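You operate a simulated robot arm through the tools that you are given. There is no shell and no other tool. Be economical: measure what you need, move in short steps, check, and stop when the job is done.

Carry out the task below with a simulated two-armed robot. There is one attempt and no reset: what you move stays moved.

JOB
Pick up the filter mat from the right granite with one hand, pass it to the other hand and put it on the rear granite.

The check looks at the end state, three seconds after you hand in, the way a careful person would. Anything else that was tipped, shoved, dropped, spilled or broken makes it a failure.

ROBOT AND FRAMES
Two 7-joint arms with two-finger parallel grippers on one trunk, on a base that drives. Base frame: it is fixed to the floor where the robot stands at the start and does not move with it; the origin is under the middle of the robot, x ahead of it, y to its left, z up; the surface under the hand at the start is at about z = 710. Lengths are in mm, angles in rad, forces in N, time in s.
The left shoulder is at the start at [22, 101, 1403], the right one opposite. Places, roughly: rear granite [-2900, 2100, 700]. Payload 2.4 kg a hand.
The TCP of each hand is the grasp point between the finger pads, 24 mm short of the fingertips. In the tool frame z runs along the fingers and y along their closing line. Largest opening 68 mm; finger width 17, thickness 10; the body of the gripper, 40 by 70 mm, starts 41 mm behind the TCP.
Orientation is that of the tool frame in the base frame, as a unit quaternion [x, y, z, w]. With the fingers straight down and closing along the base's y, the tool's x points along the base's -x, its y along +y and its z along -z.

CONTROLS
- The arms move only by the tool drive_tool. It takes "left_motion", "right_motion" or both (then of equal length, played together; a hand with none holds still); each is text: rows parted by semicolons, each of 7 numbers parted by spaces: the gripper command, from -1 (fully open) to 1 (shut), values between in proportion, then the shift along the tool's x, y, z in units of 25 mm (1.0 is 25 mm), then the turn, a rotation vector about the tool's x, y, z in units of 8 degrees (1.0 is 8 degrees). In form: hand tx ty tz ax ay az; .... A call has 1 to 12 rows; each row shifts and turns the commanded pose from where the row before left it, along the tool's axes as they then stand. A call with a number of a shift or a turn outside -1 to 1 is refused whole. Each row takes 0.2 s and may step no farther than 50 mm and 0.15 rad from the row before; otherwise, or with a gripper value out of range, the whole call is refused. Where a pose cannot be reached the arm comes as near as it can. A force on the tool above 40 N (or 10 N above the force at the start of the call, whichever is more), or a blocked arm, ends the call early, and 0.2 s more pass. Each finger travels about 72 mm/s and halts on what it meets, pressing with about 36 N; the grip force reading is that of the motor and also rises with nothing between the fingers. The clock runs only during rows and for 0.2 s after the last one: add rows that do not move to give the fingers time. It gives the time, the measured TCP pose, the force on the tool (base axes), the opening and the grip force at its end, in the units of the frame above (readings bear some noise), with the torque about the TCP (base axes, N m) and any sound that the robot's microphone picked up.
- Cameras (640 x 400 px; columns grow to the right, rows downward): "scene" is now at [70.8, -27.9, 1521.3]; the picture's right is [-0.43, -0.90, 0.00], its down [-0.81, 0.39, -0.43] and it looks along [0.39, -0.19, -0.90] (base axes); focal length 256 px, centre (320, 200). "left" rides on the left gripper at [84, -11, -75] in its tool frame; the picture's right is [0.13, 0.99, 0.00], its down [-0.60, 0.08, -0.79] and it looks along [-0.79, 0.10, 0.61] (tool axes); focal length 251 px, centre (320, 200). "right" rides on the right gripper at [84, 11, -75] in its tool frame; the picture's right is [-0.13, 0.99, 0.00], its down [-0.60, -0.08, -0.79] and it looks along [-0.79, -0.10, 0.61] (tool axes); focal length 251 px, centre (320, 200). There is no depth. A picture from a camera that has moved, and an enlarged one, comes with that camera's place and axes in the base frame and with its lens.
- capture(camera): a new picture of that camera. No time passes.
- slide_trunk(by): slides the trunk up (or, below 0, down) by that many mm; the arms and the scene camera ride with it, the base frame stays. It gives what a move gives, with no picture.
- drive_base(legs): drives the robot by 1 to 6 legs, each [ahead, left, turn to the left] in mm, mm and rad, along the robot's own axes; the way and the turn of a leg run together, so that a leg with both is an arc; at most 1500 mm and 3.142 rad a leg. The arms and the cameras ride along, it lands a little off, and it stops where it bumps. It gives what a move gives.
- head_to(pan, tilt): turns the head with the scene camera to pan (to the left, within 1.501 rad either way) and tilt (down, from -0.506 to 1.204), counted from straight ahead of the robot. It gives what a move gives.
- enlarge(camera, box): a new picture of the part [left, top, right, bottom] of that camera's present view, enlarged. No time passes.
- sign_off(): hands the job in; it is judged then, once.

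Go step by step. Nothing tells you exact positions but the pictures and the camera data: compare them with the known pose of the tool, close in by small moves and look again before you grip or let go. The budget is 120 turns and 108 pictures, counting those below and the enlarged ones. Unless the task says otherwise, let go and move clear before handing in, and close with one line.

The tools are called after "Request:" as name(argument=value, ...) on one line, values as JSON. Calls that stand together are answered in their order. drive_tool: Moves the arms, as the interface text tells. Its arguments: {"type":"object","properties":{"left_motion":{"type":"string"},"right_motion":{"type":"string"}},"required":[]} The other tools are called the same way: slide_trunk (by) slides the trunk up or down; drive_base (legs) drives the base; head_to (pan, tilt) turns the head that bears the scene camera; capture (camera) takes a picture; enlarge (camera, box) takes an enlarged picture of a part of a camera's view; sign_off () hands the job in.

At the start:

```text
clock: 0.0
left_tool_pos: [226.9, -6.1, 1070.5]
left_orientation: [0.0, 1.0, 0.0, 0.0]
left_contact_force: [0.2, 0.5, -1.4]
left_wrist_torque: [-0.01, 0.01, 0.0]
left_gripper_width: 68.0
left_gripper_force: 0.0
right_tool_pos: [232.8, -229.1, 1026.2]
right_orientation: [0.0, 1.0, 0.0, 0.0]
right_contact_force: [0.4, 0.1, 0.0]
right_wrist_torque: [0.0, -0.01, -0.05]
right_gripper_width: 68.3
right_gripper_force: 0.2
trunk travel left (down, up): [-615.0, 234.0]
robot x, y, heading: [-1.5, 2.2, -0.003]
head pan, tilt: [-0.447, 1.129]
```

scene: 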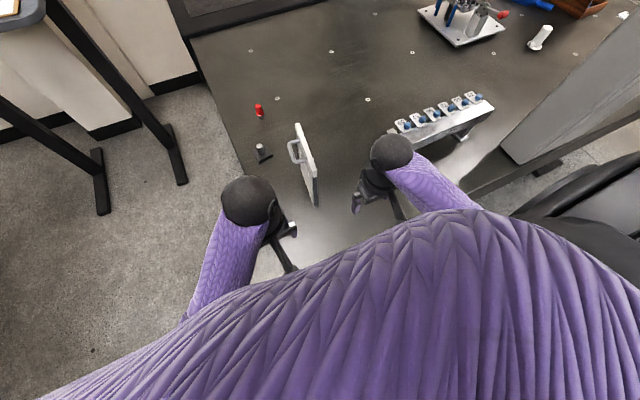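
right: 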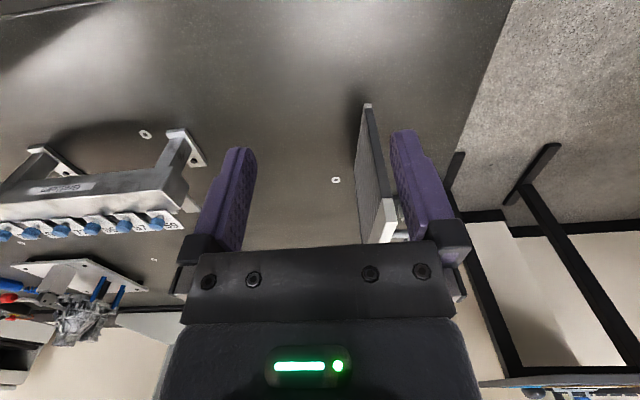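
left: 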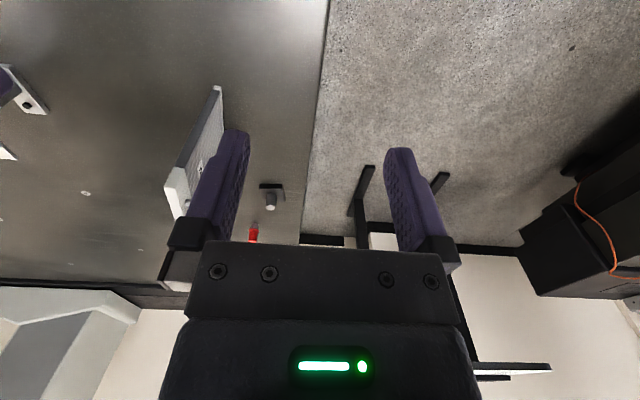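

I see a dark worktop ahead of the robot carrying an upright panel with a handle and some fixtures. I can't yet tell which surface is the right granite, so I'll look around first.

Request:
head_to(pan=-0.4, tilt=0.5)

Request:
capture(camera="scene")

Request:
head_to(pan=-1.5, tilt=0.5)

Request:
capture(camera="scene")

Request:
head_to(pan=1.5, tilt=0.4)

Request:
capture(camera="scene")

```text
clock: 1.0
left_tool_pos: [226.6, -5.8, 1070.6]
left_orientation: [0.001, 1.0, 0.0, 0.0]
left_contact_force: [-0.3, 0.5, -0.4]
left_wrist_torque: [0.02, 0.02, 0.02]
left_gripper_width: 68.2
left_gripper_force: 0.1
right_tool_pos: [233.1, -227.9, 1025.5]
right_orientation: [0.0, 1.0, 0.0, 0.0]
right_contact_force: [0.1, 1.1, -0.1]
right_wrist_torque: [0.01, 0.0, 0.0]
right_gripper_width: 68.0
right_gripper_force: 0.0
trunk travel left (down, up): [-615.0, 234.0]
robot x, y, heading: [3.5, -2.5, -0.001]
head pan, tilt: [-0.4, 0.499]
```

```text
104 pictures are left
camera scene: at [99.5, -36.8, 1570.8], right [-0.39, -0.92, 0.0], down [-0.44, 0.19, -0.88], along [0.81, -0.34, -0.48], focal length 256 px, centre (320, 200)
```

scene: 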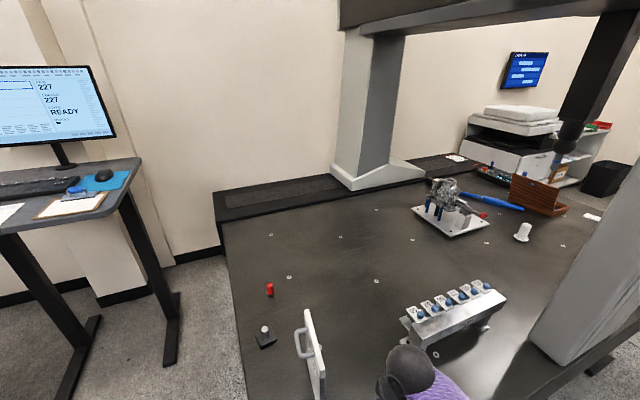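

```text
clock: 2.4
left_tool_pos: [225.2, -5.6, 1070.3]
left_orientation: [0.0, 1.0, 0.0, 0.0]
left_contact_force: [-0.1, -0.2, -0.2]
left_wrist_torque: [-0.01, 0.02, 0.03]
left_gripper_width: 68.1
left_gripper_force: 0.0
right_tool_pos: [232.9, -228.5, 1025.0]
right_orientation: [-0.001, 1.0, 0.0, 0.001]
right_contact_force: [0.6, 0.2, 0.0]
right_wrist_torque: [-0.03, 0.01, 0.01]
right_gripper_width: 67.8
right_gripper_force: 0.1
trunk travel left (down, up): [-615.0, 234.0]
robot x, y, heading: [0.6, 2.0, 0.001]
head pan, tilt: [-1.499, 0.499]
```

```text
103 pictures are left
camera scene: at [22.3, -92.2, 1570.8], right [-1.0, -0.07, 0.0], down [-0.03, 0.48, -0.88], along [0.06, -0.88, -0.48], focal length 256 px, centre (320, 200)
```

scene: 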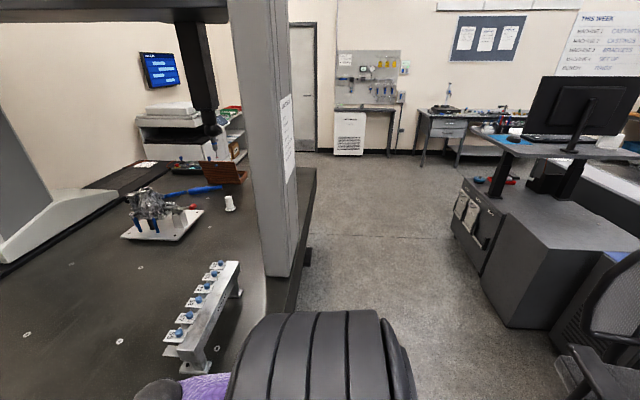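

```text
clock: 5.0
left_tool_pos: [225.6, -6.8, 1071.2]
left_orientation: [0.0, 1.0, 0.0, 0.0]
left_contact_force: [0.1, 0.4, 0.7]
left_wrist_torque: [-0.01, -0.01, -0.01]
left_gripper_width: 68.3
left_gripper_force: 0.1
right_tool_pos: [231.2, -229.1, 1025.4]
right_orientation: [0.0, 1.0, 0.0, 0.0]
right_contact_force: [0.7, -0.5, 0.4]
right_wrist_torque: [0.01, 0.0, 0.01]
right_gripper_width: 68.2
right_gripper_force: 0.1
trunk travel left (down, up): [-615.0, 234.0]
robot x, y, heading: [2.9, 1.4, -0.004]
head pan, tilt: [1.499, 0.4]
```

```text
102 pictures are left
camera scene: at [22.4, 91.0, 1580.0], right [1.0, -0.07, 0.0], down [-0.03, -0.39, -0.92], along [0.07, 0.92, -0.39], focal length 256 px, centre (320, 200)
```

scene: 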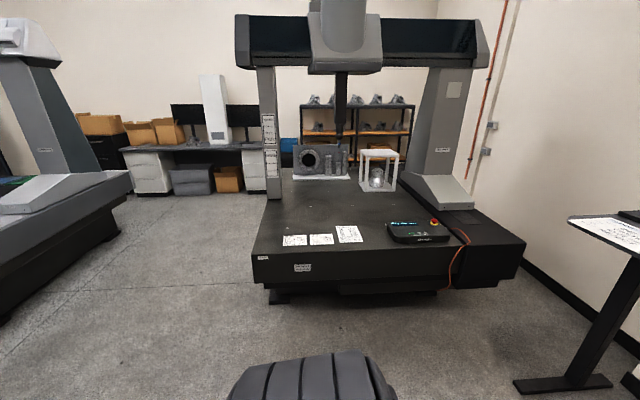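

The robot stands at a CMM whose granite table is in front of it, so that is the right granite, and the rear granite is another CMM behind and to the left. The upright panel with the handle looks like the filter mat, so I'll look closer.

Request:
head_to(pan=-0.3, tilt=0.9)

Request:
enlarge(camera="scene", box=[160, 100, 480, 300])

Request:
enlarge(camera="left", box=[120, 60, 320, 260])

Request:
enlarge(camera="right", box=[280, 60, 480, 260])

```text
clock: 6.8
left_tool_pos: [224.9, -6.5, 1069.5]
left_orientation: [0.0, 1.0, -0.001, 0.0]
left_contact_force: [-0.6, -0.4, 0.7]
left_wrist_torque: [0.03, -0.01, -0.01]
left_gripper_width: 68.2
left_gripper_force: 0.1
right_tool_pos: [232.8, -228.4, 1026.6]
right_orientation: [-0.001, 1.0, 0.0, 0.0]
right_contact_force: [-0.1, 0.7, -0.3]
right_wrist_torque: [0.01, -0.01, 0.03]
right_gripper_width: 68.0
right_gripper_force: 0.0
trunk travel left (down, up): [-615.0, 234.0]
robot x, y, heading: [2.9, 2.0, 0.001]
head pan, tilt: [-0.3, 0.901]
```

```text
2.00 times, centred on (320, 200) of scene
camera zoom: at [87.8, -23.7, 1537.0], right [-0.3, -0.96, 0.0], down [-0.75, 0.23, -0.62], along [0.59, -0.18, -0.78], focal length 511 px, centre (320, 200)
```

zoom: 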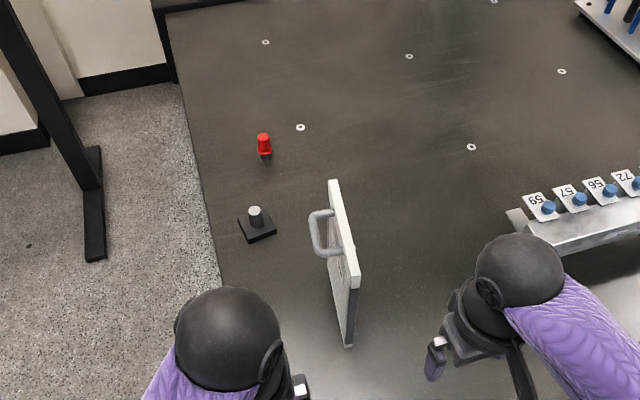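

```text
2.00 times, centred on (220, 160) of left
camera zoom: at [142.1, -17.3, 1145.0], right [-0.13, 0.99, 0.0], down [0.6, 0.08, 0.79], along [0.79, 0.1, -0.61], focal length 503 px, centre (520, 280)
```

zoom: 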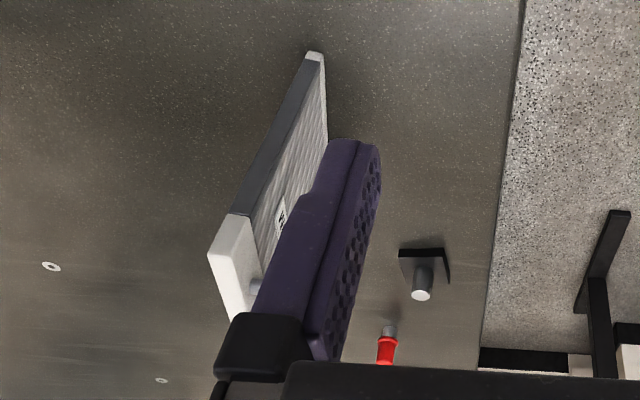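

```text
2.00 times, centred on (380, 160) of right
camera zoom: at [148.0, -219.0, 1101.2], right [0.13, 0.99, 0.0], down [0.6, -0.08, 0.79], along [0.79, -0.1, -0.61], focal length 503 px, centre (200, 280)
```

zoom: 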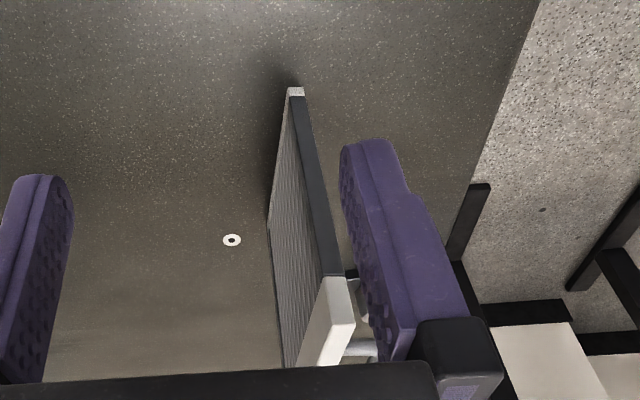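

The panel stands upright with its near edge at about x≈396, y≈-168, its far edge near x≈590, y≈-199, its top at about z≈915, and a handle on its +y face. I need to know where the table's near edge is, so I'll look down.

Request:
head_to(pan=0.9, tilt=1.2)

Request:
capture(camera="scene")

Request:
head_to(pan=-1.3, tilt=1.2)

Request:
capture(camera="scene")

```text
clock: 8.2
left_tool_pos: [226.4, -6.2, 1070.7]
left_orientation: [0.0, 1.0, 0.0, 0.0]
left_contact_force: [-0.2, -0.2, 0.1]
left_wrist_torque: [-0.02, 0.0, -0.03]
left_gripper_width: 68.1
left_gripper_force: 0.0
right_tool_pos: [232.7, -228.0, 1025.0]
right_orientation: [0.0, 1.0, -0.001, 0.0]
right_contact_force: [1.0, 0.3, 0.4]
right_wrist_torque: [-0.01, -0.04, -0.04]
right_gripper_width: 67.9
right_gripper_force: 0.3
trunk travel left (down, up): [-615.0, 234.0]
robot x, y, heading: [3.9, 0.3, 0.001]
head pan, tilt: [0.901, 1.201]
```

```text
98 pictures are left
camera scene: at [50.5, 42.4, 1517.2], right [0.78, -0.62, 0.0], down [-0.58, -0.73, -0.36], along [0.23, 0.28, -0.93], focal length 256 px, centre (320, 200)
```

scene: 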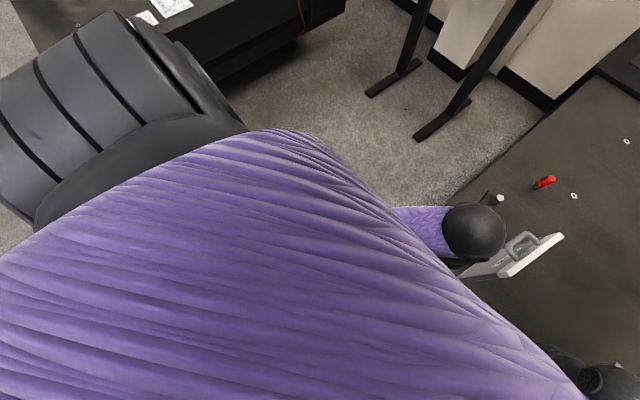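

```text
clock: 10.2
left_tool_pos: [225.6, -6.0, 1070.3]
left_orientation: [0.0, 1.0, 0.0, 0.0]
left_contact_force: [-0.6, 0.4, 0.2]
left_wrist_torque: [0.0, 0.02, 0.01]
left_gripper_width: 67.7
left_gripper_force: 0.0
right_tool_pos: [232.1, -228.5, 1025.7]
right_orientation: [0.0, 1.0, 0.0, -0.001]
right_contact_force: [0.8, -0.5, -0.9]
right_wrist_torque: [-0.03, -0.01, 0.04]
right_gripper_width: 68.0
right_gripper_force: 0.1
trunk travel left (down, up): [-615.0, 234.0]
robot x, y, heading: [4.6, -0.9, -0.002]
head pan, tilt: [-1.3, 1.201]
```

```text
97 pictures are left
camera scene: at [30.7, -55.3, 1517.2], right [-0.96, -0.27, 0.0], down [-0.25, 0.9, -0.36], along [0.1, -0.35, -0.93], focal length 256 px, centre (320, 200)
```

scene: 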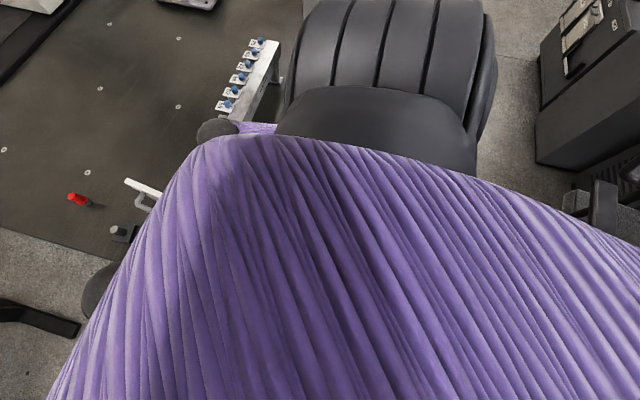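

The table's left edge is at about y≈5 and the body hides its near edge. I'll move the left hand left and yaw it so its camera sees the panel's handle side clearly.

Request:
drive_tool(left_motion="-1 0 1 0 0 0 1; -1 0 1 0 0 0 1; -1 0 1 0 0 0 1; -1 0 1 0 0 0 1; -1 0 1 0 0 0 0")

Request:
capture(camera="left")

```text
clock: 11.4
left_tool_pos: [259.0, 110.1, 1071.0]
left_orientation: [0.276, 0.961, 0.0, 0.0]
left_contact_force: [0.0, 0.0, 0.4]
left_wrist_torque: [0.03, 0.01, 0.04]
left_gripper_width: 67.8
left_gripper_force: 0.1
right_tool_pos: [231.6, -227.2, 1025.7]
right_orientation: [0.0, 1.0, 0.001, 0.0]
right_contact_force: [0.1, 0.8, -0.1]
right_wrist_torque: [0.0, 0.01, -0.01]
right_gripper_width: 67.8
right_gripper_force: 0.1
trunk travel left (down, up): [-615.0, 234.0]
robot x, y, heading: [2.0, -1.3, 0.002]
head pan, tilt: [-1.3, 1.201]
```

```text
96 pictures are left
camera left: at [182.5, 146.7, 1145.1], right [0.42, 0.91, 0.0], down [0.55, -0.25, 0.79], along [0.72, -0.33, -0.61], focal length 251 px, centre (320, 200)
```

left: 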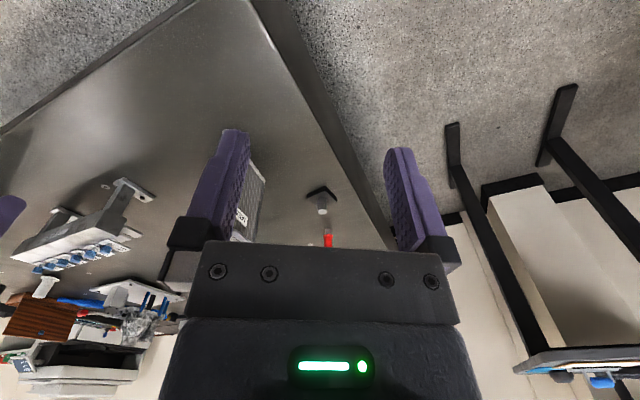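

The table's near corner is at about (205, 10), and the panel's handle faces +y. Standing on the left (+y) side of the table, facing -y, looks like the best approach, so I'll take a closer look at the panel first.

Request:
enlarge(camera="left", box=[200, 130, 360, 250])

Request:
drive_base(legs=[[0, 550, 0], [480, 0, 0], [0, 0, -1.5708]])

Request:
head_to(pan=0, tilt=0.8)

Request:
capture(camera="scene")

Request:
capture(camera="left")

```text
3.33 times, centred on (280, 190) of left
camera zoom: at [182.5, 146.7, 1145.1], right [0.42, 0.91, 0.0], down [0.55, -0.25, 0.79], along [0.72, -0.33, -0.61], focal length 838 px, centre (453, 233)
```

zoom: 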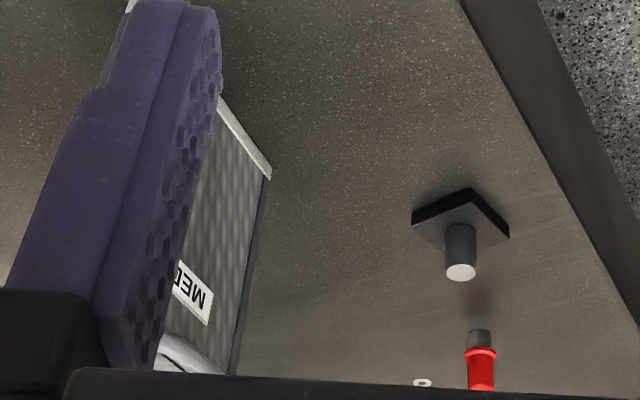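

```text
clock: 20.9
left_tool_pos: [582.7, 277.9, 1069.5]
left_orientation: [0.881, 0.474, -0.001, 0.0]
left_contact_force: [-0.3, -0.2, -0.1]
left_wrist_torque: [-0.01, 0.02, 0.0]
left_gripper_width: 68.2
left_gripper_force: 0.1
right_tool_pos: [244.5, 312.1, 1025.3]
right_orientation: [0.715, 0.699, 0.001, 0.0]
right_contact_force: [0.5, -0.2, 0.1]
right_wrist_torque: [-0.02, -0.02, -0.04]
right_gripper_width: 68.1
right_gripper_force: 0.0
trunk travel left (down, up): [-615.0, 234.0]
robot x, y, heading: [477.2, 542.6, -1.59]
head pan, tilt: [-1.3, 1.201]
```

```text
clock: 22.3
left_tool_pos: [581.9, 277.1, 1071.1]
left_orientation: [0.88, 0.475, 0.0, 0.0]
left_contact_force: [0.5, -0.7, -0.1]
left_wrist_torque: [-0.04, 0.04, -0.01]
left_gripper_width: 67.9
left_gripper_force: 0.1
right_tool_pos: [244.6, 312.4, 1023.9]
right_orientation: [0.715, 0.699, 0.0, 0.0]
right_contact_force: [-0.2, 1.4, -0.1]
right_wrist_torque: [-0.01, 0.02, 0.02]
right_gripper_width: 67.9
right_gripper_force: 0.0
trunk travel left (down, up): [-615.0, 234.0]
robot x, y, heading: [477.8, 539.5, -1.594]
head pan, tilt: [0.0, 0.799]
```

```text
94 pictures are left
camera scene: at [478.5, 443.9, 1544.9], right [-1.0, 0.02, 0.0], down [0.02, 0.72, -0.7], along [-0.02, -0.7, -0.72], focal length 256 px, centre (320, 200)
```

scene: 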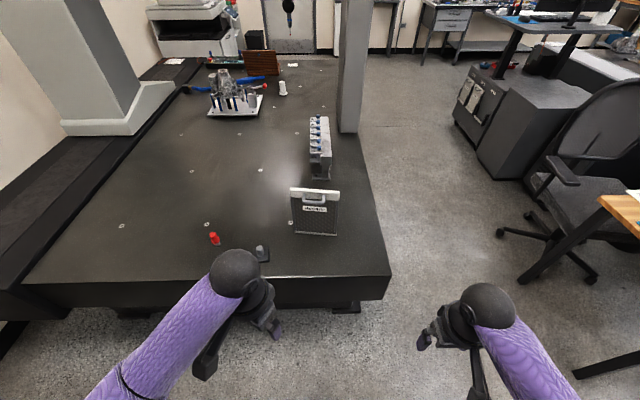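

```text
93 pictures are left
camera left: at [620.1, 354.1, 1145.1], right [0.9, -0.44, 0.0], down [-0.27, -0.55, 0.79], along [-0.35, -0.71, -0.61], focal length 251 px, centre (320, 200)
```

left: 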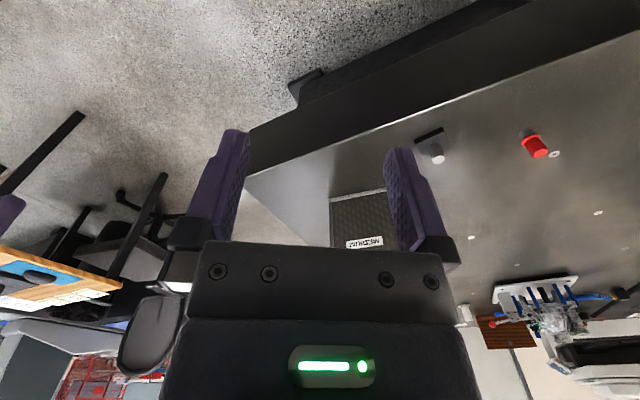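

Standing at the side works and gives a good view of the labelled panel. I'll enlarge it.

Request:
enlarge(camera="scene", box=[230, 170, 390, 270])

Request:
enlarge(camera="left", box=[300, 160, 420, 260])

```text
4.00 times, centred on (310, 220) of scene
camera zoom: at [478.5, 443.9, 1544.9], right [-1.0, 0.02, 0.0], down [0.02, 0.72, -0.7], along [-0.02, -0.7, -0.72], focal length 1023 px, centre (360, 120)
```

zoom: 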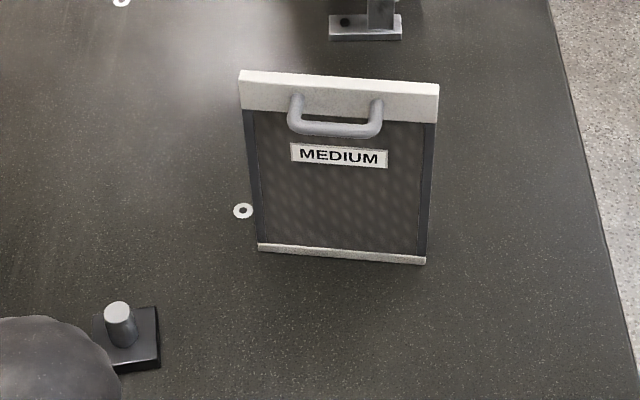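

```text
4.00 times, centred on (360, 210) of left
camera zoom: at [620.1, 354.1, 1145.1], right [0.9, -0.44, 0.0], down [-0.27, -0.55, 0.79], along [-0.35, -0.71, -0.61], focal length 1006 px, centre (160, 160)
```

zoom: 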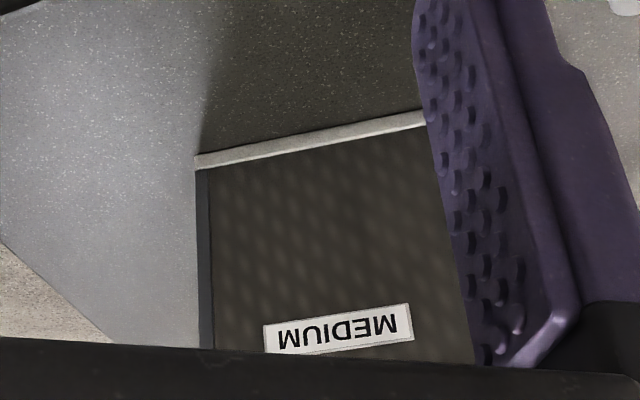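

The panel stands from about (396, -168) to (563, -189), about 18 mm thick, with its top near z≈942 and the handle bar in the middle of its front face. My plan is for the right hand to grip the right end of the top bar and the left hand to take the left end. First I'll turn the hands outward while raising them, then lower the trunk and drive closer.

Request:
drive_tool(left_motion="-1 0 0 -0.8 0 0 0.724; -1 0 0 -0.8 0 0 0.724; -1 0 0 -0.8 0 0 0.724; -1 0 0 -0.8 0 0 0.724; -1 0 0 -0.8 0 0 0.724; -1 0 0 -0.8 0 0 0.724; -1 0 0 -0.8 0 0 0.724; -1 0 0 -0.8 0 0 0.724; -1 0 0 -0.8 0 0 0.724; -1 0 0 -0.8 0 0 0.724; -1 0 0 -0.8 0 0 0.724", right_motion="-1 0 0 -0.8 0 0 -0.955; -1 0 0 -0.8 0 0 -0.955; -1 0 0 -0.8 0 0 -0.955; -1 0 0 -0.8 0 0 -0.955; -1 0 0 -0.8 0 0 -0.955; -1 0 0 -0.8 0 0 -0.955; -1 0 0 -0.8 0 0 -0.955; -1 0 0 -0.8 0 0 -0.955; -1 0 0 -0.8 0 0 -0.955; -1 0 0 -0.8 0 0 -0.955; -1 0 0 -0.8 0 0 -0.955")

Request:
slide_trunk(by=-200)

Request:
capture(camera="scene")

```text
clock: 24.0
left_tool_pos: [580.6, 277.7, 1213.1]
left_orientation: [0.99, 0.139, -0.004, -0.001]
left_contact_force: [-11.7, 1.4, -9.1]
left_wrist_torque: [-0.33, 0.05, 0.44]
left_gripper_width: 68.0
left_gripper_force: 0.1
right_tool_pos: [244.3, 311.7, 1169.4]
right_orientation: [0.317, 0.948, 0.0, 0.0]
right_contact_force: [-0.4, 0.0, 0.5]
right_wrist_torque: [-0.01, -0.01, 0.01]
right_gripper_width: 68.0
right_gripper_force: 0.2
trunk travel left (down, up): [-615.0, 234.0]
robot x, y, heading: [480.0, 536.9, -1.592]
head pan, tilt: [0.0, 0.799]
stopped in row 8 (left hand): the force on the tool passed its limit at 55 N (the readings are from after the stop); the commanded pose is now the measured one
```

```text
clock: 26.2
left_tool_pos: [580.3, 277.2, 1012.7]
left_orientation: [0.99, 0.139, -0.003, 0.0]
left_contact_force: [0.8, 0.5, -0.1]
left_wrist_torque: [-0.01, 0.02, 0.02]
left_gripper_width: 68.1
left_gripper_force: 0.1
right_tool_pos: [244.0, 312.1, 967.7]
right_orientation: [0.317, 0.948, -0.001, 0.0]
right_contact_force: [-0.3, -0.6, 0.7]
right_wrist_torque: [0.01, -0.01, -0.02]
right_gripper_width: 68.1
right_gripper_force: 0.0
trunk travel left (down, up): [-415.0, 434.0]
robot x, y, heading: [479.7, 538.4, -1.594]
head pan, tilt: [0.0, 0.799]
```

```text
90 pictures are left
camera scene: at [478.2, 427.8, 1344.3], right [-1.0, 0.02, 0.0], down [0.02, 0.72, -0.7], along [-0.02, -0.7, -0.72], focal length 256 px, centre (320, 200)
```

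scene: 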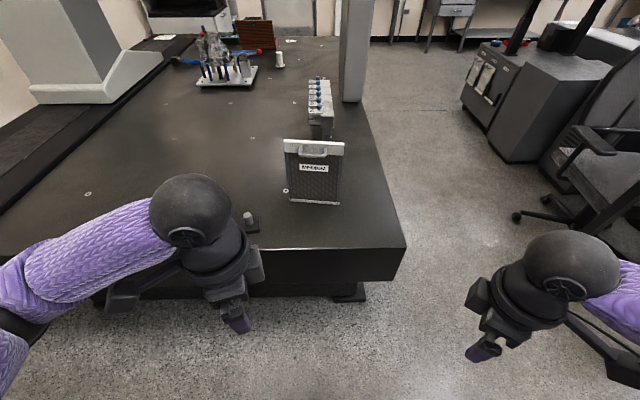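

The left hand met its own arm near the end of the turn, and nothing else was touched. Extending forward should relieve that, so I'll drive toward the table.

Request:
drive_base(legs=[[320, 0, 0.02]])

Request:
capture(camera="scene")

```text
clock: 28.4
left_tool_pos: [581.2, -49.8, 1012.8]
left_orientation: [0.989, 0.149, -0.004, -0.001]
left_contact_force: [0.2, -0.2, 0.0]
left_wrist_torque: [-0.03, 0.01, 0.03]
left_gripper_width: 68.0
left_gripper_force: 0.0
right_tool_pos: [244.2, -21.8, 967.9]
right_orientation: [0.309, 0.951, 0.0, 0.0]
right_contact_force: [0.9, -0.4, -1.0]
right_wrist_torque: [-0.01, 0.0, 0.02]
right_gripper_width: 67.8
right_gripper_force: 0.0
trunk travel left (down, up): [-415.0, 434.0]
robot x, y, heading: [471.3, 208.6, -1.577]
head pan, tilt: [0.0, 0.799]
```

```text
89 pictures are left
camera scene: at [475.5, 97.8, 1344.2], right [-1.0, 0.01, 0.0], down [0.0, 0.72, -0.7], along [0.0, -0.7, -0.72], focal length 256 px, centre (320, 200)
```

scene: 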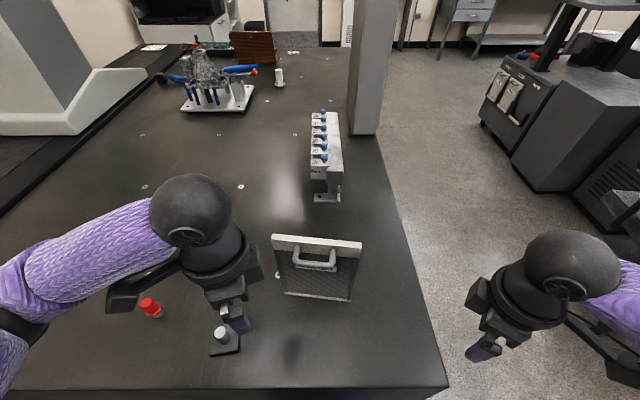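

The robot is now 200 mm from the table edge with nothing touched. I'll measure the panel more exactly.

Request:
enlarge(camera="scene", box=[255, 215, 383, 311])

```text
4.17 times, centred on (319, 263) of scene
camera zoom: at [475.5, 97.8, 1344.2], right [-1.0, 0.01, 0.0], down [0.0, 0.72, -0.7], along [0.0, -0.7, -0.72], focal length 1065 px, centre (324, -62)
```

zoom: 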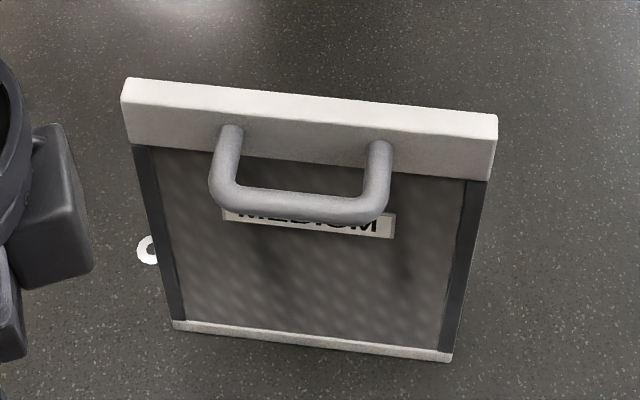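

The panel's centre line at x=420 is at about y≈-173.5, with its top at z≈947, about 13 mm thick, and the handle spans x 449–524. I'll move the right hand to hover above (420, -173.5).

Request:
drive_tool(right_motion="-1 0 0 -0.35 0 0 -0.891; -1 0 0 -0.35 0 0 -0.891; -1 0 0 -0.35 0 0 -0.891; -1 0 0 -0.35 0 0 -0.891; -1 -0.971 -0.639 0 0 0 0; -1 -0.971 -0.639 0 0 0 0; -1 -0.971 -0.639 0 0 0 0; -1 -0.971 -0.639 0 0 0 0; -1 -0.971 -0.639 0 0 0 0; -1 -0.971 -0.639 0 0 0 0; -1 -0.971 -0.639 0 0 0 0; -1 -0.971 -0.639 0 0 0 0")

Request:
capture(camera="scene")

Request:
capture(camera="right")

```text
clock: 30.9
left_tool_pos: [581.3, -50.1, 1013.3]
left_orientation: [0.989, 0.149, -0.003, 0.0]
left_contact_force: [0.4, 0.0, 0.0]
left_wrist_torque: [-0.02, -0.01, 0.04]
left_gripper_width: 67.9
left_gripper_force: 0.1
right_tool_pos: [420.8, -174.7, 1003.4]
right_orientation: [0.065, 0.998, -0.001, -0.001]
right_contact_force: [0.1, -0.2, 0.4]
right_wrist_torque: [-0.01, -0.01, -0.01]
right_gripper_width: 68.2
right_gripper_force: 0.0
trunk travel left (down, up): [-415.0, 434.0]
robot x, y, heading: [473.0, 205.7, -1.577]
head pan, tilt: [0.0, 0.799]
```

```text
87 pictures are left
camera scene: at [475.8, 98.0, 1344.2], right [-1.0, 0.0, 0.0], down [0.0, 0.72, -0.7], along [0.0, -0.7, -0.72], focal length 256 px, centre (320, 200)
```

scene: 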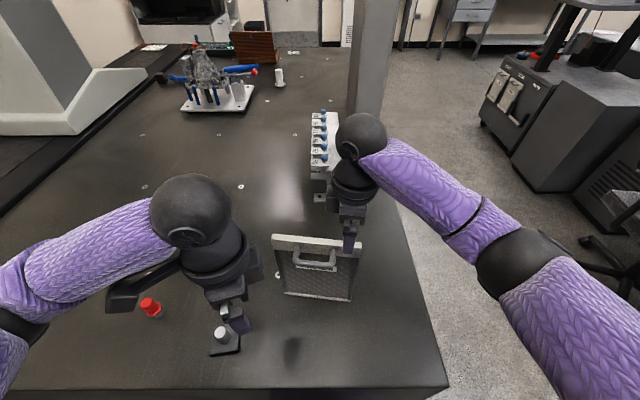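

```text
86 pictures are left
camera right: at [339.0, -154.7, 1078.4], right [0.26, 0.97, 0.0], down [0.59, -0.16, 0.79], along [0.77, -0.2, -0.61], focal length 251 px, centre (320, 200)
```

right: 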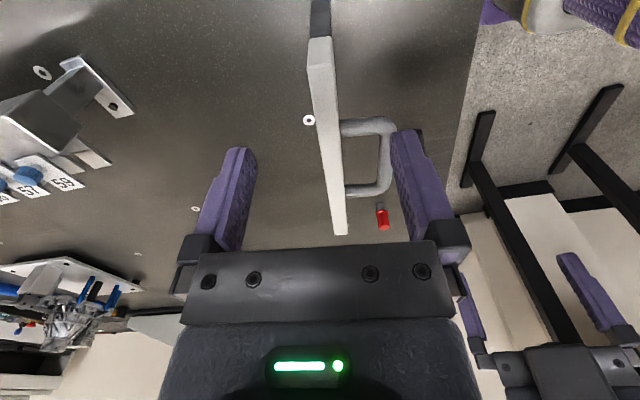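

The hover is aligned: the panel's top bar runs between the fingers and the handle is well clear. I'll descend to z≈930.

Request:
drive_tool(right_motion="-1 0 0.08 0.98 0 0 0; -1 0 0 0.98 0 0 0; -1 0 0 0.98 0 0 0; -1 0 0 0 0 0 0")

Request:
capture(camera="right")

Request:
enlarge(camera="scene", box=[255, 195, 415, 311])

```text
clock: 31.9
left_tool_pos: [581.7, -49.1, 1013.3]
left_orientation: [0.989, 0.148, -0.003, 0.0]
left_contact_force: [-0.4, 0.7, 1.3]
left_wrist_torque: [0.04, -0.03, 0.01]
left_gripper_width: 68.0
left_gripper_force: 0.1
right_tool_pos: [420.1, -173.1, 929.5]
right_orientation: [0.064, 0.998, 0.0, 0.0]
right_contact_force: [0.5, -0.5, -0.1]
right_wrist_torque: [0.0, -0.02, 0.02]
right_gripper_width: 67.9
right_gripper_force: 0.0
trunk travel left (down, up): [-415.0, 434.0]
robot x, y, heading: [474.1, 211.9, -1.574]
head pan, tilt: [0.0, 0.799]
```

```text
85 pictures are left
camera right: at [336.9, -152.4, 1005.0], right [0.26, 0.97, 0.0], down [0.59, -0.16, 0.79], along [0.77, -0.2, -0.61], focal length 251 px, centre (320, 200)
```

right: 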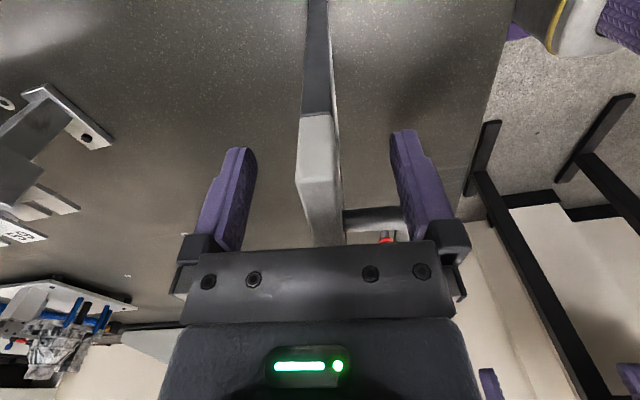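

```text
3.45 times, centred on (335, 253) of scene
camera zoom: at [475.6, 98.1, 1344.2], right [-1.0, 0.01, 0.0], down [0.0, 0.72, -0.7], along [0.0, -0.7, -0.72], focal length 882 px, centre (268, 17)
```

zoom: 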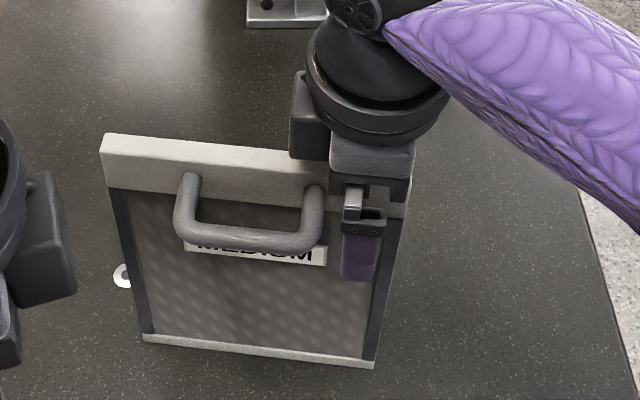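

The panel lies between the fingers, nearly centred. I'll nudge about 2 mm and close gently.

Request:
drive_tool(right_motion="-0.4 0 -0.08 0 0 0 0; 0.2 0 0 0 0 0 0; 0.4 0 0 0 0 0 0; 0.6 0 0 0 0 0 0; 0.8 0 0 0 0 0 0; 1 0 0 0 0 0 0; 1 0 0 0 0 0 0; 1 0 0 0 0 0 0")

Request:
capture(camera="right")

```text
clock: 33.8
left_tool_pos: [581.3, -49.1, 1012.9]
left_orientation: [0.989, 0.149, -0.002, -0.001]
left_contact_force: [-0.8, -0.2, 0.1]
left_wrist_torque: [0.02, 0.03, 0.02]
left_gripper_width: 67.7
left_gripper_force: 0.0
right_tool_pos: [419.2, -173.5, 928.4]
right_orientation: [0.066, 0.998, -0.001, 0.0]
right_contact_force: [0.6, 0.2, 0.2]
right_wrist_torque: [-0.09, -0.01, 0.0]
right_gripper_width: 13.7
right_gripper_force: 33.4
trunk travel left (down, up): [-415.0, 434.0]
robot x, y, heading: [474.8, 210.2, -1.578]
head pan, tilt: [0.0, 0.799]
```

```text
83 pictures are left
camera right: at [337.1, -154.0, 1005.0], right [0.26, 0.97, 0.0], down [0.59, -0.16, 0.79], along [0.77, -0.2, -0.61], focal length 251 px, centre (320, 200)
```

right: 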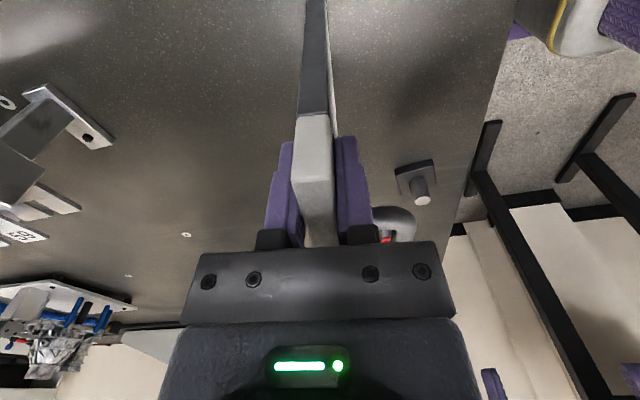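

The right hand grips the panel at 13.7 mm width. I'll lift about 50 mm and check for sag.

Request:
drive_tool(right_motion="1 0 0 -0.3 0 0 0; 1 0 0 -0.3 0 0 0; 1 0 0 -0.4 0 0 0; 1 0 0 -0.5 0 0 0; 1 0 0 -0.5 0 0 0; 1 0 0 0 0 0 0")

Request:
capture(camera="scene")

Request:
capture(camera="right")

```text
clock: 35.1
left_tool_pos: [582.6, -50.6, 1014.0]
left_orientation: [0.989, 0.149, -0.002, 0.0]
left_contact_force: [0.1, -0.2, 0.1]
left_wrist_torque: [0.02, -0.04, 0.01]
left_gripper_width: 68.1
left_gripper_force: 0.1
right_tool_pos: [419.3, -174.2, 980.6]
right_orientation: [0.065, 0.998, 0.0, 0.0]
right_contact_force: [0.7, -0.2, -1.0]
right_wrist_torque: [0.02, 0.09, 0.0]
right_gripper_width: 13.8
right_gripper_force: 33.7
trunk travel left (down, up): [-415.0, 434.0]
robot x, y, heading: [476.2, 205.3, -1.581]
head pan, tilt: [0.0, 0.799]
```

```text
82 pictures are left
camera scene: at [475.6, 98.0, 1344.2], right [-1.0, 0.01, 0.0], down [0.0, 0.72, -0.7], along [0.0, -0.7, -0.72], focal length 256 px, centre (320, 200)
```

scene: 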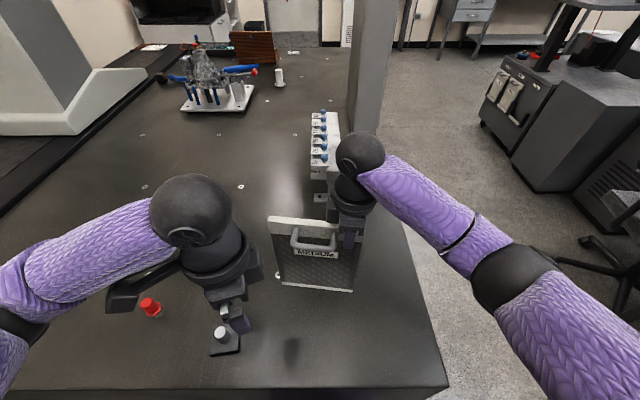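

```text
81 pictures are left
camera right: at [337.3, -153.0, 1055.0], right [0.26, 0.97, 0.0], down [0.59, -0.16, 0.79], along [0.77, -0.2, -0.61], focal length 251 px, centre (320, 200)
```

right: 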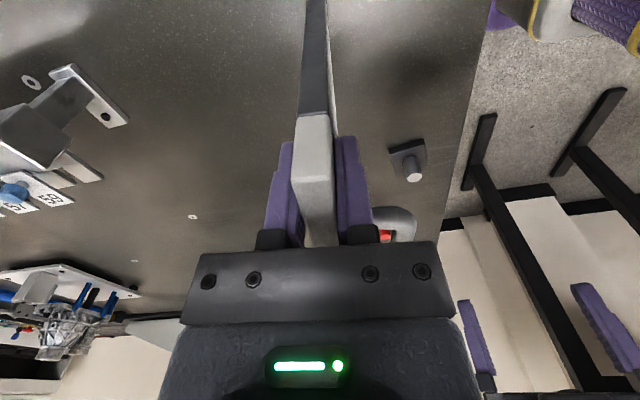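

The lift is clean, the panel is light (about 0.1 kg) and doesn't sag. Next the left hand goes up and over the panel's left end, hovering above about (545, -190).

Request:
drive_tool(left_motion="-1 0 0 -0.8 0 0 0; -1 0 0 -0.8 0 0 0; -1 -0.612 0.984 0 0 0 0; -1 -0.612 0.984 0 0 0 0; -1 -0.612 0.984 0 0 0 0; -1 -0.612 0.984 0 0 0 0; -1 -0.612 0.984 0 0 0 0; -1 0 0 0 0 0 0.768; -1 0 0 0 0 0 0.768; -1 0 0 0 0 0 0.768; -1 0 0 0 0 0 0.768")

Request:
capture(camera="scene")

Request:
capture(camera="left")

```text
clock: 36.2
left_tool_pos: [565.6, -108.2, 1053.5]
left_orientation: [0.988, 0.152, -0.007, -0.001]
left_contact_force: [-0.2, 0.1, -0.1]
left_wrist_torque: [0.01, -0.01, 0.04]
left_gripper_width: 67.9
left_gripper_force: 0.1
right_tool_pos: [418.9, -174.1, 979.9]
right_orientation: [0.064, 0.998, 0.001, -0.001]
right_contact_force: [0.5, -0.2, -1.3]
right_wrist_torque: [0.02, 0.08, 0.0]
right_gripper_width: 13.8
right_gripper_force: 33.9
trunk travel left (down, up): [-415.0, 434.0]
robot x, y, heading: [473.9, 206.7, -1.576]
head pan, tilt: [0.0, 0.799]
stopped in row 5 (left hand): the force on the tool passed its limit at 57 N (the readings are from after the stop); the commanded pose is now the measured one
```

```text
80 pictures are left
camera scene: at [475.6, 98.1, 1344.2], right [-1.0, 0.01, 0.0], down [0.0, 0.72, -0.7], along [0.0, -0.7, -0.72], focal length 256 px, centre (320, 200)
```

scene: 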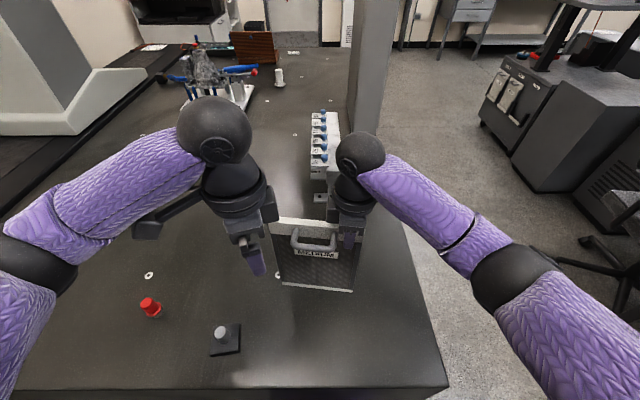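

```text
79 pictures are left
camera left: at [643.4, -73.0, 1126.3], right [0.42, -0.91, 0.0], down [-0.54, -0.26, 0.8], along [-0.73, -0.34, -0.6], focal length 251 px, centre (320, 200)
```

left: 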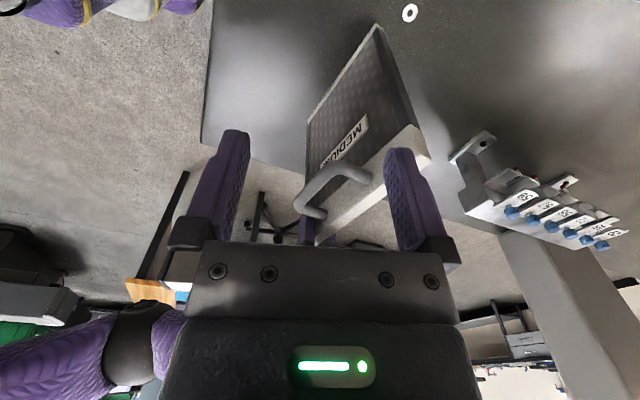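

The left hand's camera boom met its own forearm again. It has more clearance with the hand lower relative to the shoulder, so I'll back the left hand off slightly, raise the trunk, then lower both hands.

Request:
drive_tool(left_motion="-1 0.4 -0.8 0 0 0 0; -1 0.4 -0.8 0 0 0 0; -1 0 0 0 0 0 0")

Request:
slide_trunk(by=130)

Request:
drive_tool(left_motion="-1 0 0 0.6 0 0 0; -1 0 0 0.7 0 0 0; -1 0 0 0.7 0 0 0; -1 0 0 0.7 0 0 0; -1 0 0 0.7 0 0 0; -1 0 0 0.7 0 0 0; -1 0 0 0.7 0 0 0; -1 0 0 0.4 0 0 0", right_motion="1 0 0 0.6 0 0 0; 1 0 0 0.7 0 0 0; 1 0 0 0.7 0 0 0; 1 0 0 0.7 0 0 0; 1 0 0 0.7 0 0 0; 1 0 0 0.7 0 0 0; 1 0 0 0.7 0 0 0; 1 0 0 0.4 0 0 0")

Request:
capture(camera="scene")

```text
clock: 37.0
left_tool_pos: [573.1, -64.0, 1053.1]
left_orientation: [0.988, 0.153, -0.006, -0.001]
left_contact_force: [-0.1, -0.1, -0.1]
left_wrist_torque: [0.0, 0.02, -0.01]
left_gripper_width: 68.0
left_gripper_force: 0.1
right_tool_pos: [420.2, -173.2, 979.4]
right_orientation: [0.065, 0.998, 0.0, 0.0]
right_contact_force: [-0.2, -0.7, -1.8]
right_wrist_torque: [-0.01, 0.1, 0.01]
right_gripper_width: 13.7
right_gripper_force: 33.6
trunk travel left (down, up): [-415.0, 434.0]
robot x, y, heading: [473.3, 210.1, -1.58]
head pan, tilt: [0.0, 0.799]
```

```text
clock: 38.6
left_tool_pos: [573.8, -65.0, 1183.6]
left_orientation: [0.988, 0.153, -0.007, 0.0]
left_contact_force: [0.0, -0.6, 0.3]
left_wrist_torque: [-0.01, -0.02, -0.05]
left_gripper_width: 67.9
left_gripper_force: 0.0
right_tool_pos: [419.0, -173.0, 1109.1]
right_orientation: [0.065, 0.998, 0.001, -0.001]
right_contact_force: [0.2, 1.1, -2.5]
right_wrist_torque: [0.02, 0.05, 0.0]
right_gripper_width: 14.0
right_gripper_force: 33.1
trunk travel left (down, up): [-545.0, 304.0]
robot x, y, heading: [474.3, 206.1, -1.575]
head pan, tilt: [0.0, 0.799]
```

```text
clock: 40.4
left_tool_pos: [570.9, -66.0, 1052.8]
left_orientation: [0.988, 0.153, -0.007, 0.0]
left_contact_force: [-0.3, -0.4, 1.0]
left_wrist_torque: [-0.01, 0.01, -0.03]
left_gripper_width: 67.9
left_gripper_force: 0.1
right_tool_pos: [418.6, -173.4, 978.9]
right_orientation: [0.065, 0.998, -0.001, 0.0]
right_contact_force: [-0.9, -0.1, -1.6]
right_wrist_torque: [0.01, 0.09, -0.02]
right_gripper_width: 13.6
right_gripper_force: 33.5
trunk travel left (down, up): [-545.0, 304.0]
robot x, y, heading: [475.6, 210.1, -1.574]
head pan, tilt: [0.0, 0.799]
```

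```text
78 pictures are left
camera scene: at [475.7, 110.6, 1474.7], right [-1.0, 0.01, 0.0], down [0.0, 0.72, -0.7], along [0.0, -0.7, -0.72], focal length 256 px, centre (320, 200)
```

scene: 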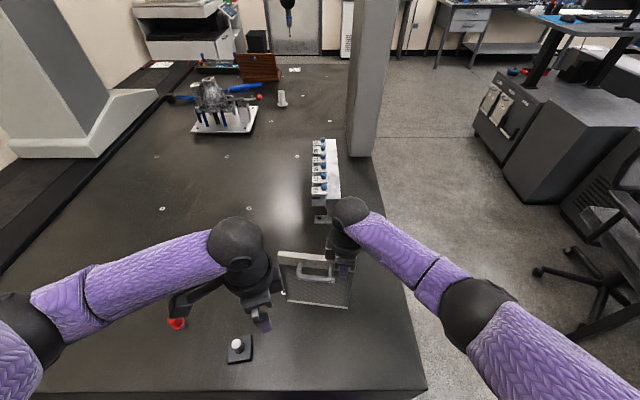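

There is now more clearance between boom and forearm. I'll finish the left hand's yaw in place.

Request:
drive_tool(left_motion="-1 0 0 0 0 0 0.783; -1 0 0 0 0 0 0.783; -1 0 0 0 0 0 0.783; -1 0 0 0 0 0 0.783; -1 0 0 0 0 0 0")

```text
clock: 41.6
left_tool_pos: [569.9, -66.0, 1052.3]
left_orientation: [0.998, -0.066, -0.007, 0.002]
left_contact_force: [0.4, 0.7, -0.4]
left_wrist_torque: [0.01, -0.02, -0.01]
left_gripper_width: 67.9
left_gripper_force: 0.0
right_tool_pos: [419.4, -173.3, 978.7]
right_orientation: [0.065, 0.998, 0.0, -0.001]
right_contact_force: [0.0, 0.3, -1.8]
right_wrist_torque: [0.03, 0.09, 0.01]
right_gripper_width: 13.5
right_gripper_force: 33.6
trunk travel left (down, up): [-545.0, 304.0]
robot x, y, heading: [475.8, 212.5, -1.577]
head pan, tilt: [0.0, 0.799]
```

Yaw is done. Now the left hand moves over the panel's left end.

Request:
drive_tool(left_motion="-1 -0.043 0.843 0 0 0 0; -1 -0.043 0.843 0 0 0 0; -1 -0.043 0.843 0 0 0 0; -1 -0.043 0.843 0 0 0 0; -1 -0.043 0.843 0 0 0 0; -1 -0.043 0.843 0 0 0 0; -1 0 0 0 0 0 0")

Request:
capture(camera="left")

Request:
capture(camera="scene")

```text
clock: 43.2
left_tool_pos: [548.2, -191.2, 1054.0]
left_orientation: [0.998, -0.065, -0.007, 0.001]
left_contact_force: [-0.1, 0.0, -0.1]
left_wrist_torque: [0.02, -0.01, -0.02]
left_gripper_width: 67.7
left_gripper_force: 0.0
right_tool_pos: [419.6, -173.4, 978.5]
right_orientation: [0.065, 0.998, 0.0, 0.001]
right_contact_force: [-0.4, 0.2, -1.5]
right_wrist_torque: [0.0, 0.08, 0.03]
right_gripper_width: 13.8
right_gripper_force: 33.7
trunk travel left (down, up): [-545.0, 304.0]
robot x, y, heading: [474.7, 208.9, -1.572]
head pan, tilt: [0.0, 0.799]
```

```text
77 pictures are left
camera left: at [633.7, -190.1, 1126.7], right [0.0, -1.0, 0.0], down [-0.6, 0.0, 0.8], along [-0.8, 0.0, -0.6], focal length 251 px, centre (320, 200)
```

left: 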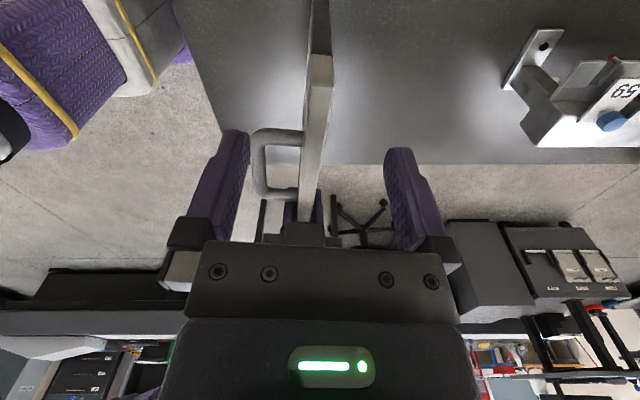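

```text
76 pictures are left
camera scene: at [475.7, 110.6, 1474.7], right [-1.0, 0.0, 0.0], down [0.0, 0.72, -0.7], along [0.0, -0.7, -0.72], focal length 256 px, centre (320, 200)
```

scene: 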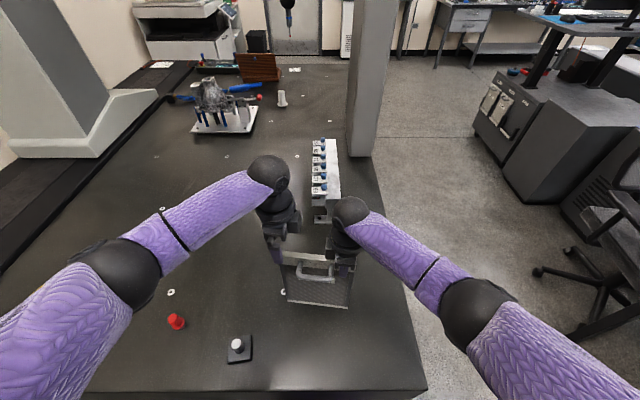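

Aligned over the left end. I'll lower the left hand.

Request:
drive_tool(left_motion="-1 0 0 0.98 0 0 0; -1 0 0 0.98 0 0 0; -1 0 0 0.98 0 0 0; -1 0 0 0 0 0 0")

Request:
capture(camera="left")

Request:
enlarge(camera="scene", box=[230, 140, 390, 320])

```text
clock: 44.2
left_tool_pos: [545.4, -188.7, 979.6]
left_orientation: [0.998, -0.066, -0.008, 0.002]
left_contact_force: [-0.7, 0.0, 0.7]
left_wrist_torque: [0.02, 0.0, 0.0]
left_gripper_width: 67.9
left_gripper_force: 0.0
right_tool_pos: [420.4, -171.3, 978.6]
right_orientation: [0.065, 0.998, 0.0, 0.0]
right_contact_force: [-0.5, -0.1, -1.8]
right_wrist_torque: [0.04, 0.07, 0.0]
right_gripper_width: 13.9
right_gripper_force: 33.9
trunk travel left (down, up): [-545.0, 304.0]
robot x, y, heading: [475.2, 205.4, -1.574]
head pan, tilt: [0.0, 0.799]
```

```text
75 pictures are left
camera left: at [631.8, -189.0, 1053.3], right [0.0, -1.0, 0.0], down [-0.6, 0.0, 0.8], along [-0.8, 0.0, -0.6], focal length 251 px, centre (320, 200)
```

left: 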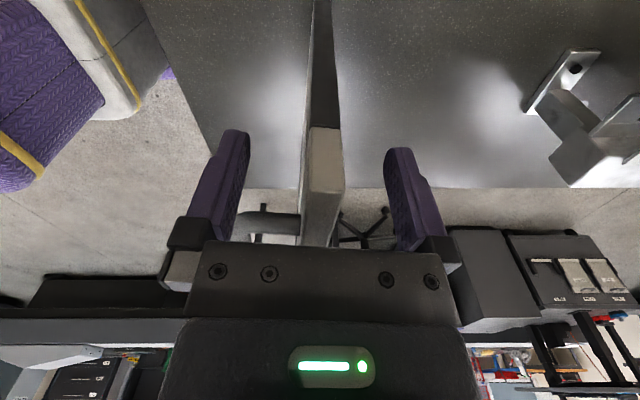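

```text
2.22 times, centred on (310, 230) of scene
camera zoom: at [475.7, 110.5, 1474.7], right [-1.0, 0.01, 0.0], down [0.0, 0.72, -0.7], along [0.0, -0.7, -0.72], focal length 568 px, centre (342, 133)
```

zoom: 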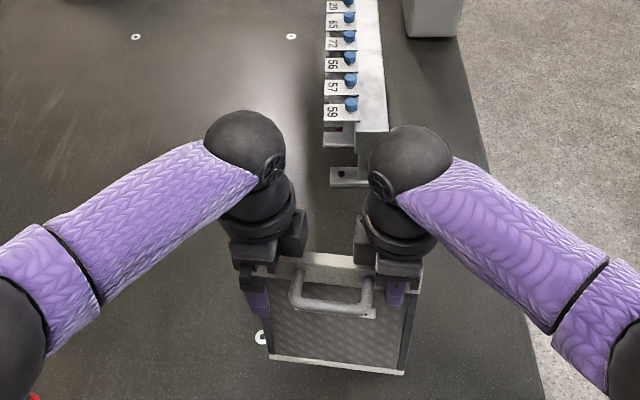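

Panel is between the left fingers, offset about 2 mm. I'll nudge and close.

Request:
drive_tool(left_motion="-0.4 0 0.1 0 0 0 0; 0.2 0 0 0 0 0 0; 0.4 0 0 0 0 0 0; 0.6 0 0 0 0 0 0; 0.8 0 0 0 0 0 0; 1 0 0 0 0 0 0; 1 0 0 0 0 0 0; 1 0 0 0 0 0 0")

Request:
capture(camera="left")

```text
clock: 46.0
left_tool_pos: [544.6, -191.9, 980.1]
left_orientation: [0.998, -0.066, -0.007, 0.001]
left_contact_force: [3.7, 8.4, 1.2]
left_wrist_torque: [0.16, 0.23, -0.61]
left_gripper_width: 14.0
left_gripper_force: 33.6
right_tool_pos: [418.9, -172.5, 979.2]
right_orientation: [0.064, 0.998, 0.0, 0.0]
right_contact_force: [-2.9, -8.4, -2.8]
right_wrist_torque: [-0.1, 0.09, -0.61]
right_gripper_width: 13.9
right_gripper_force: 33.4
trunk travel left (down, up): [-545.0, 304.0]
robot x, y, heading: [473.7, 208.7, -1.573]
head pan, tilt: [0.0, 0.799]
```

```text
73 pictures are left
camera left: at [631.9, -191.5, 1053.4], right [0.0, -1.0, 0.0], down [-0.6, 0.0, 0.8], along [-0.8, 0.0, -0.6], focal length 251 px, centre (320, 200)
```

left: 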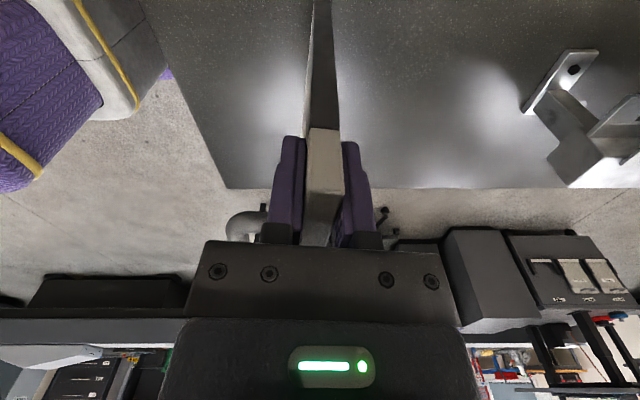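

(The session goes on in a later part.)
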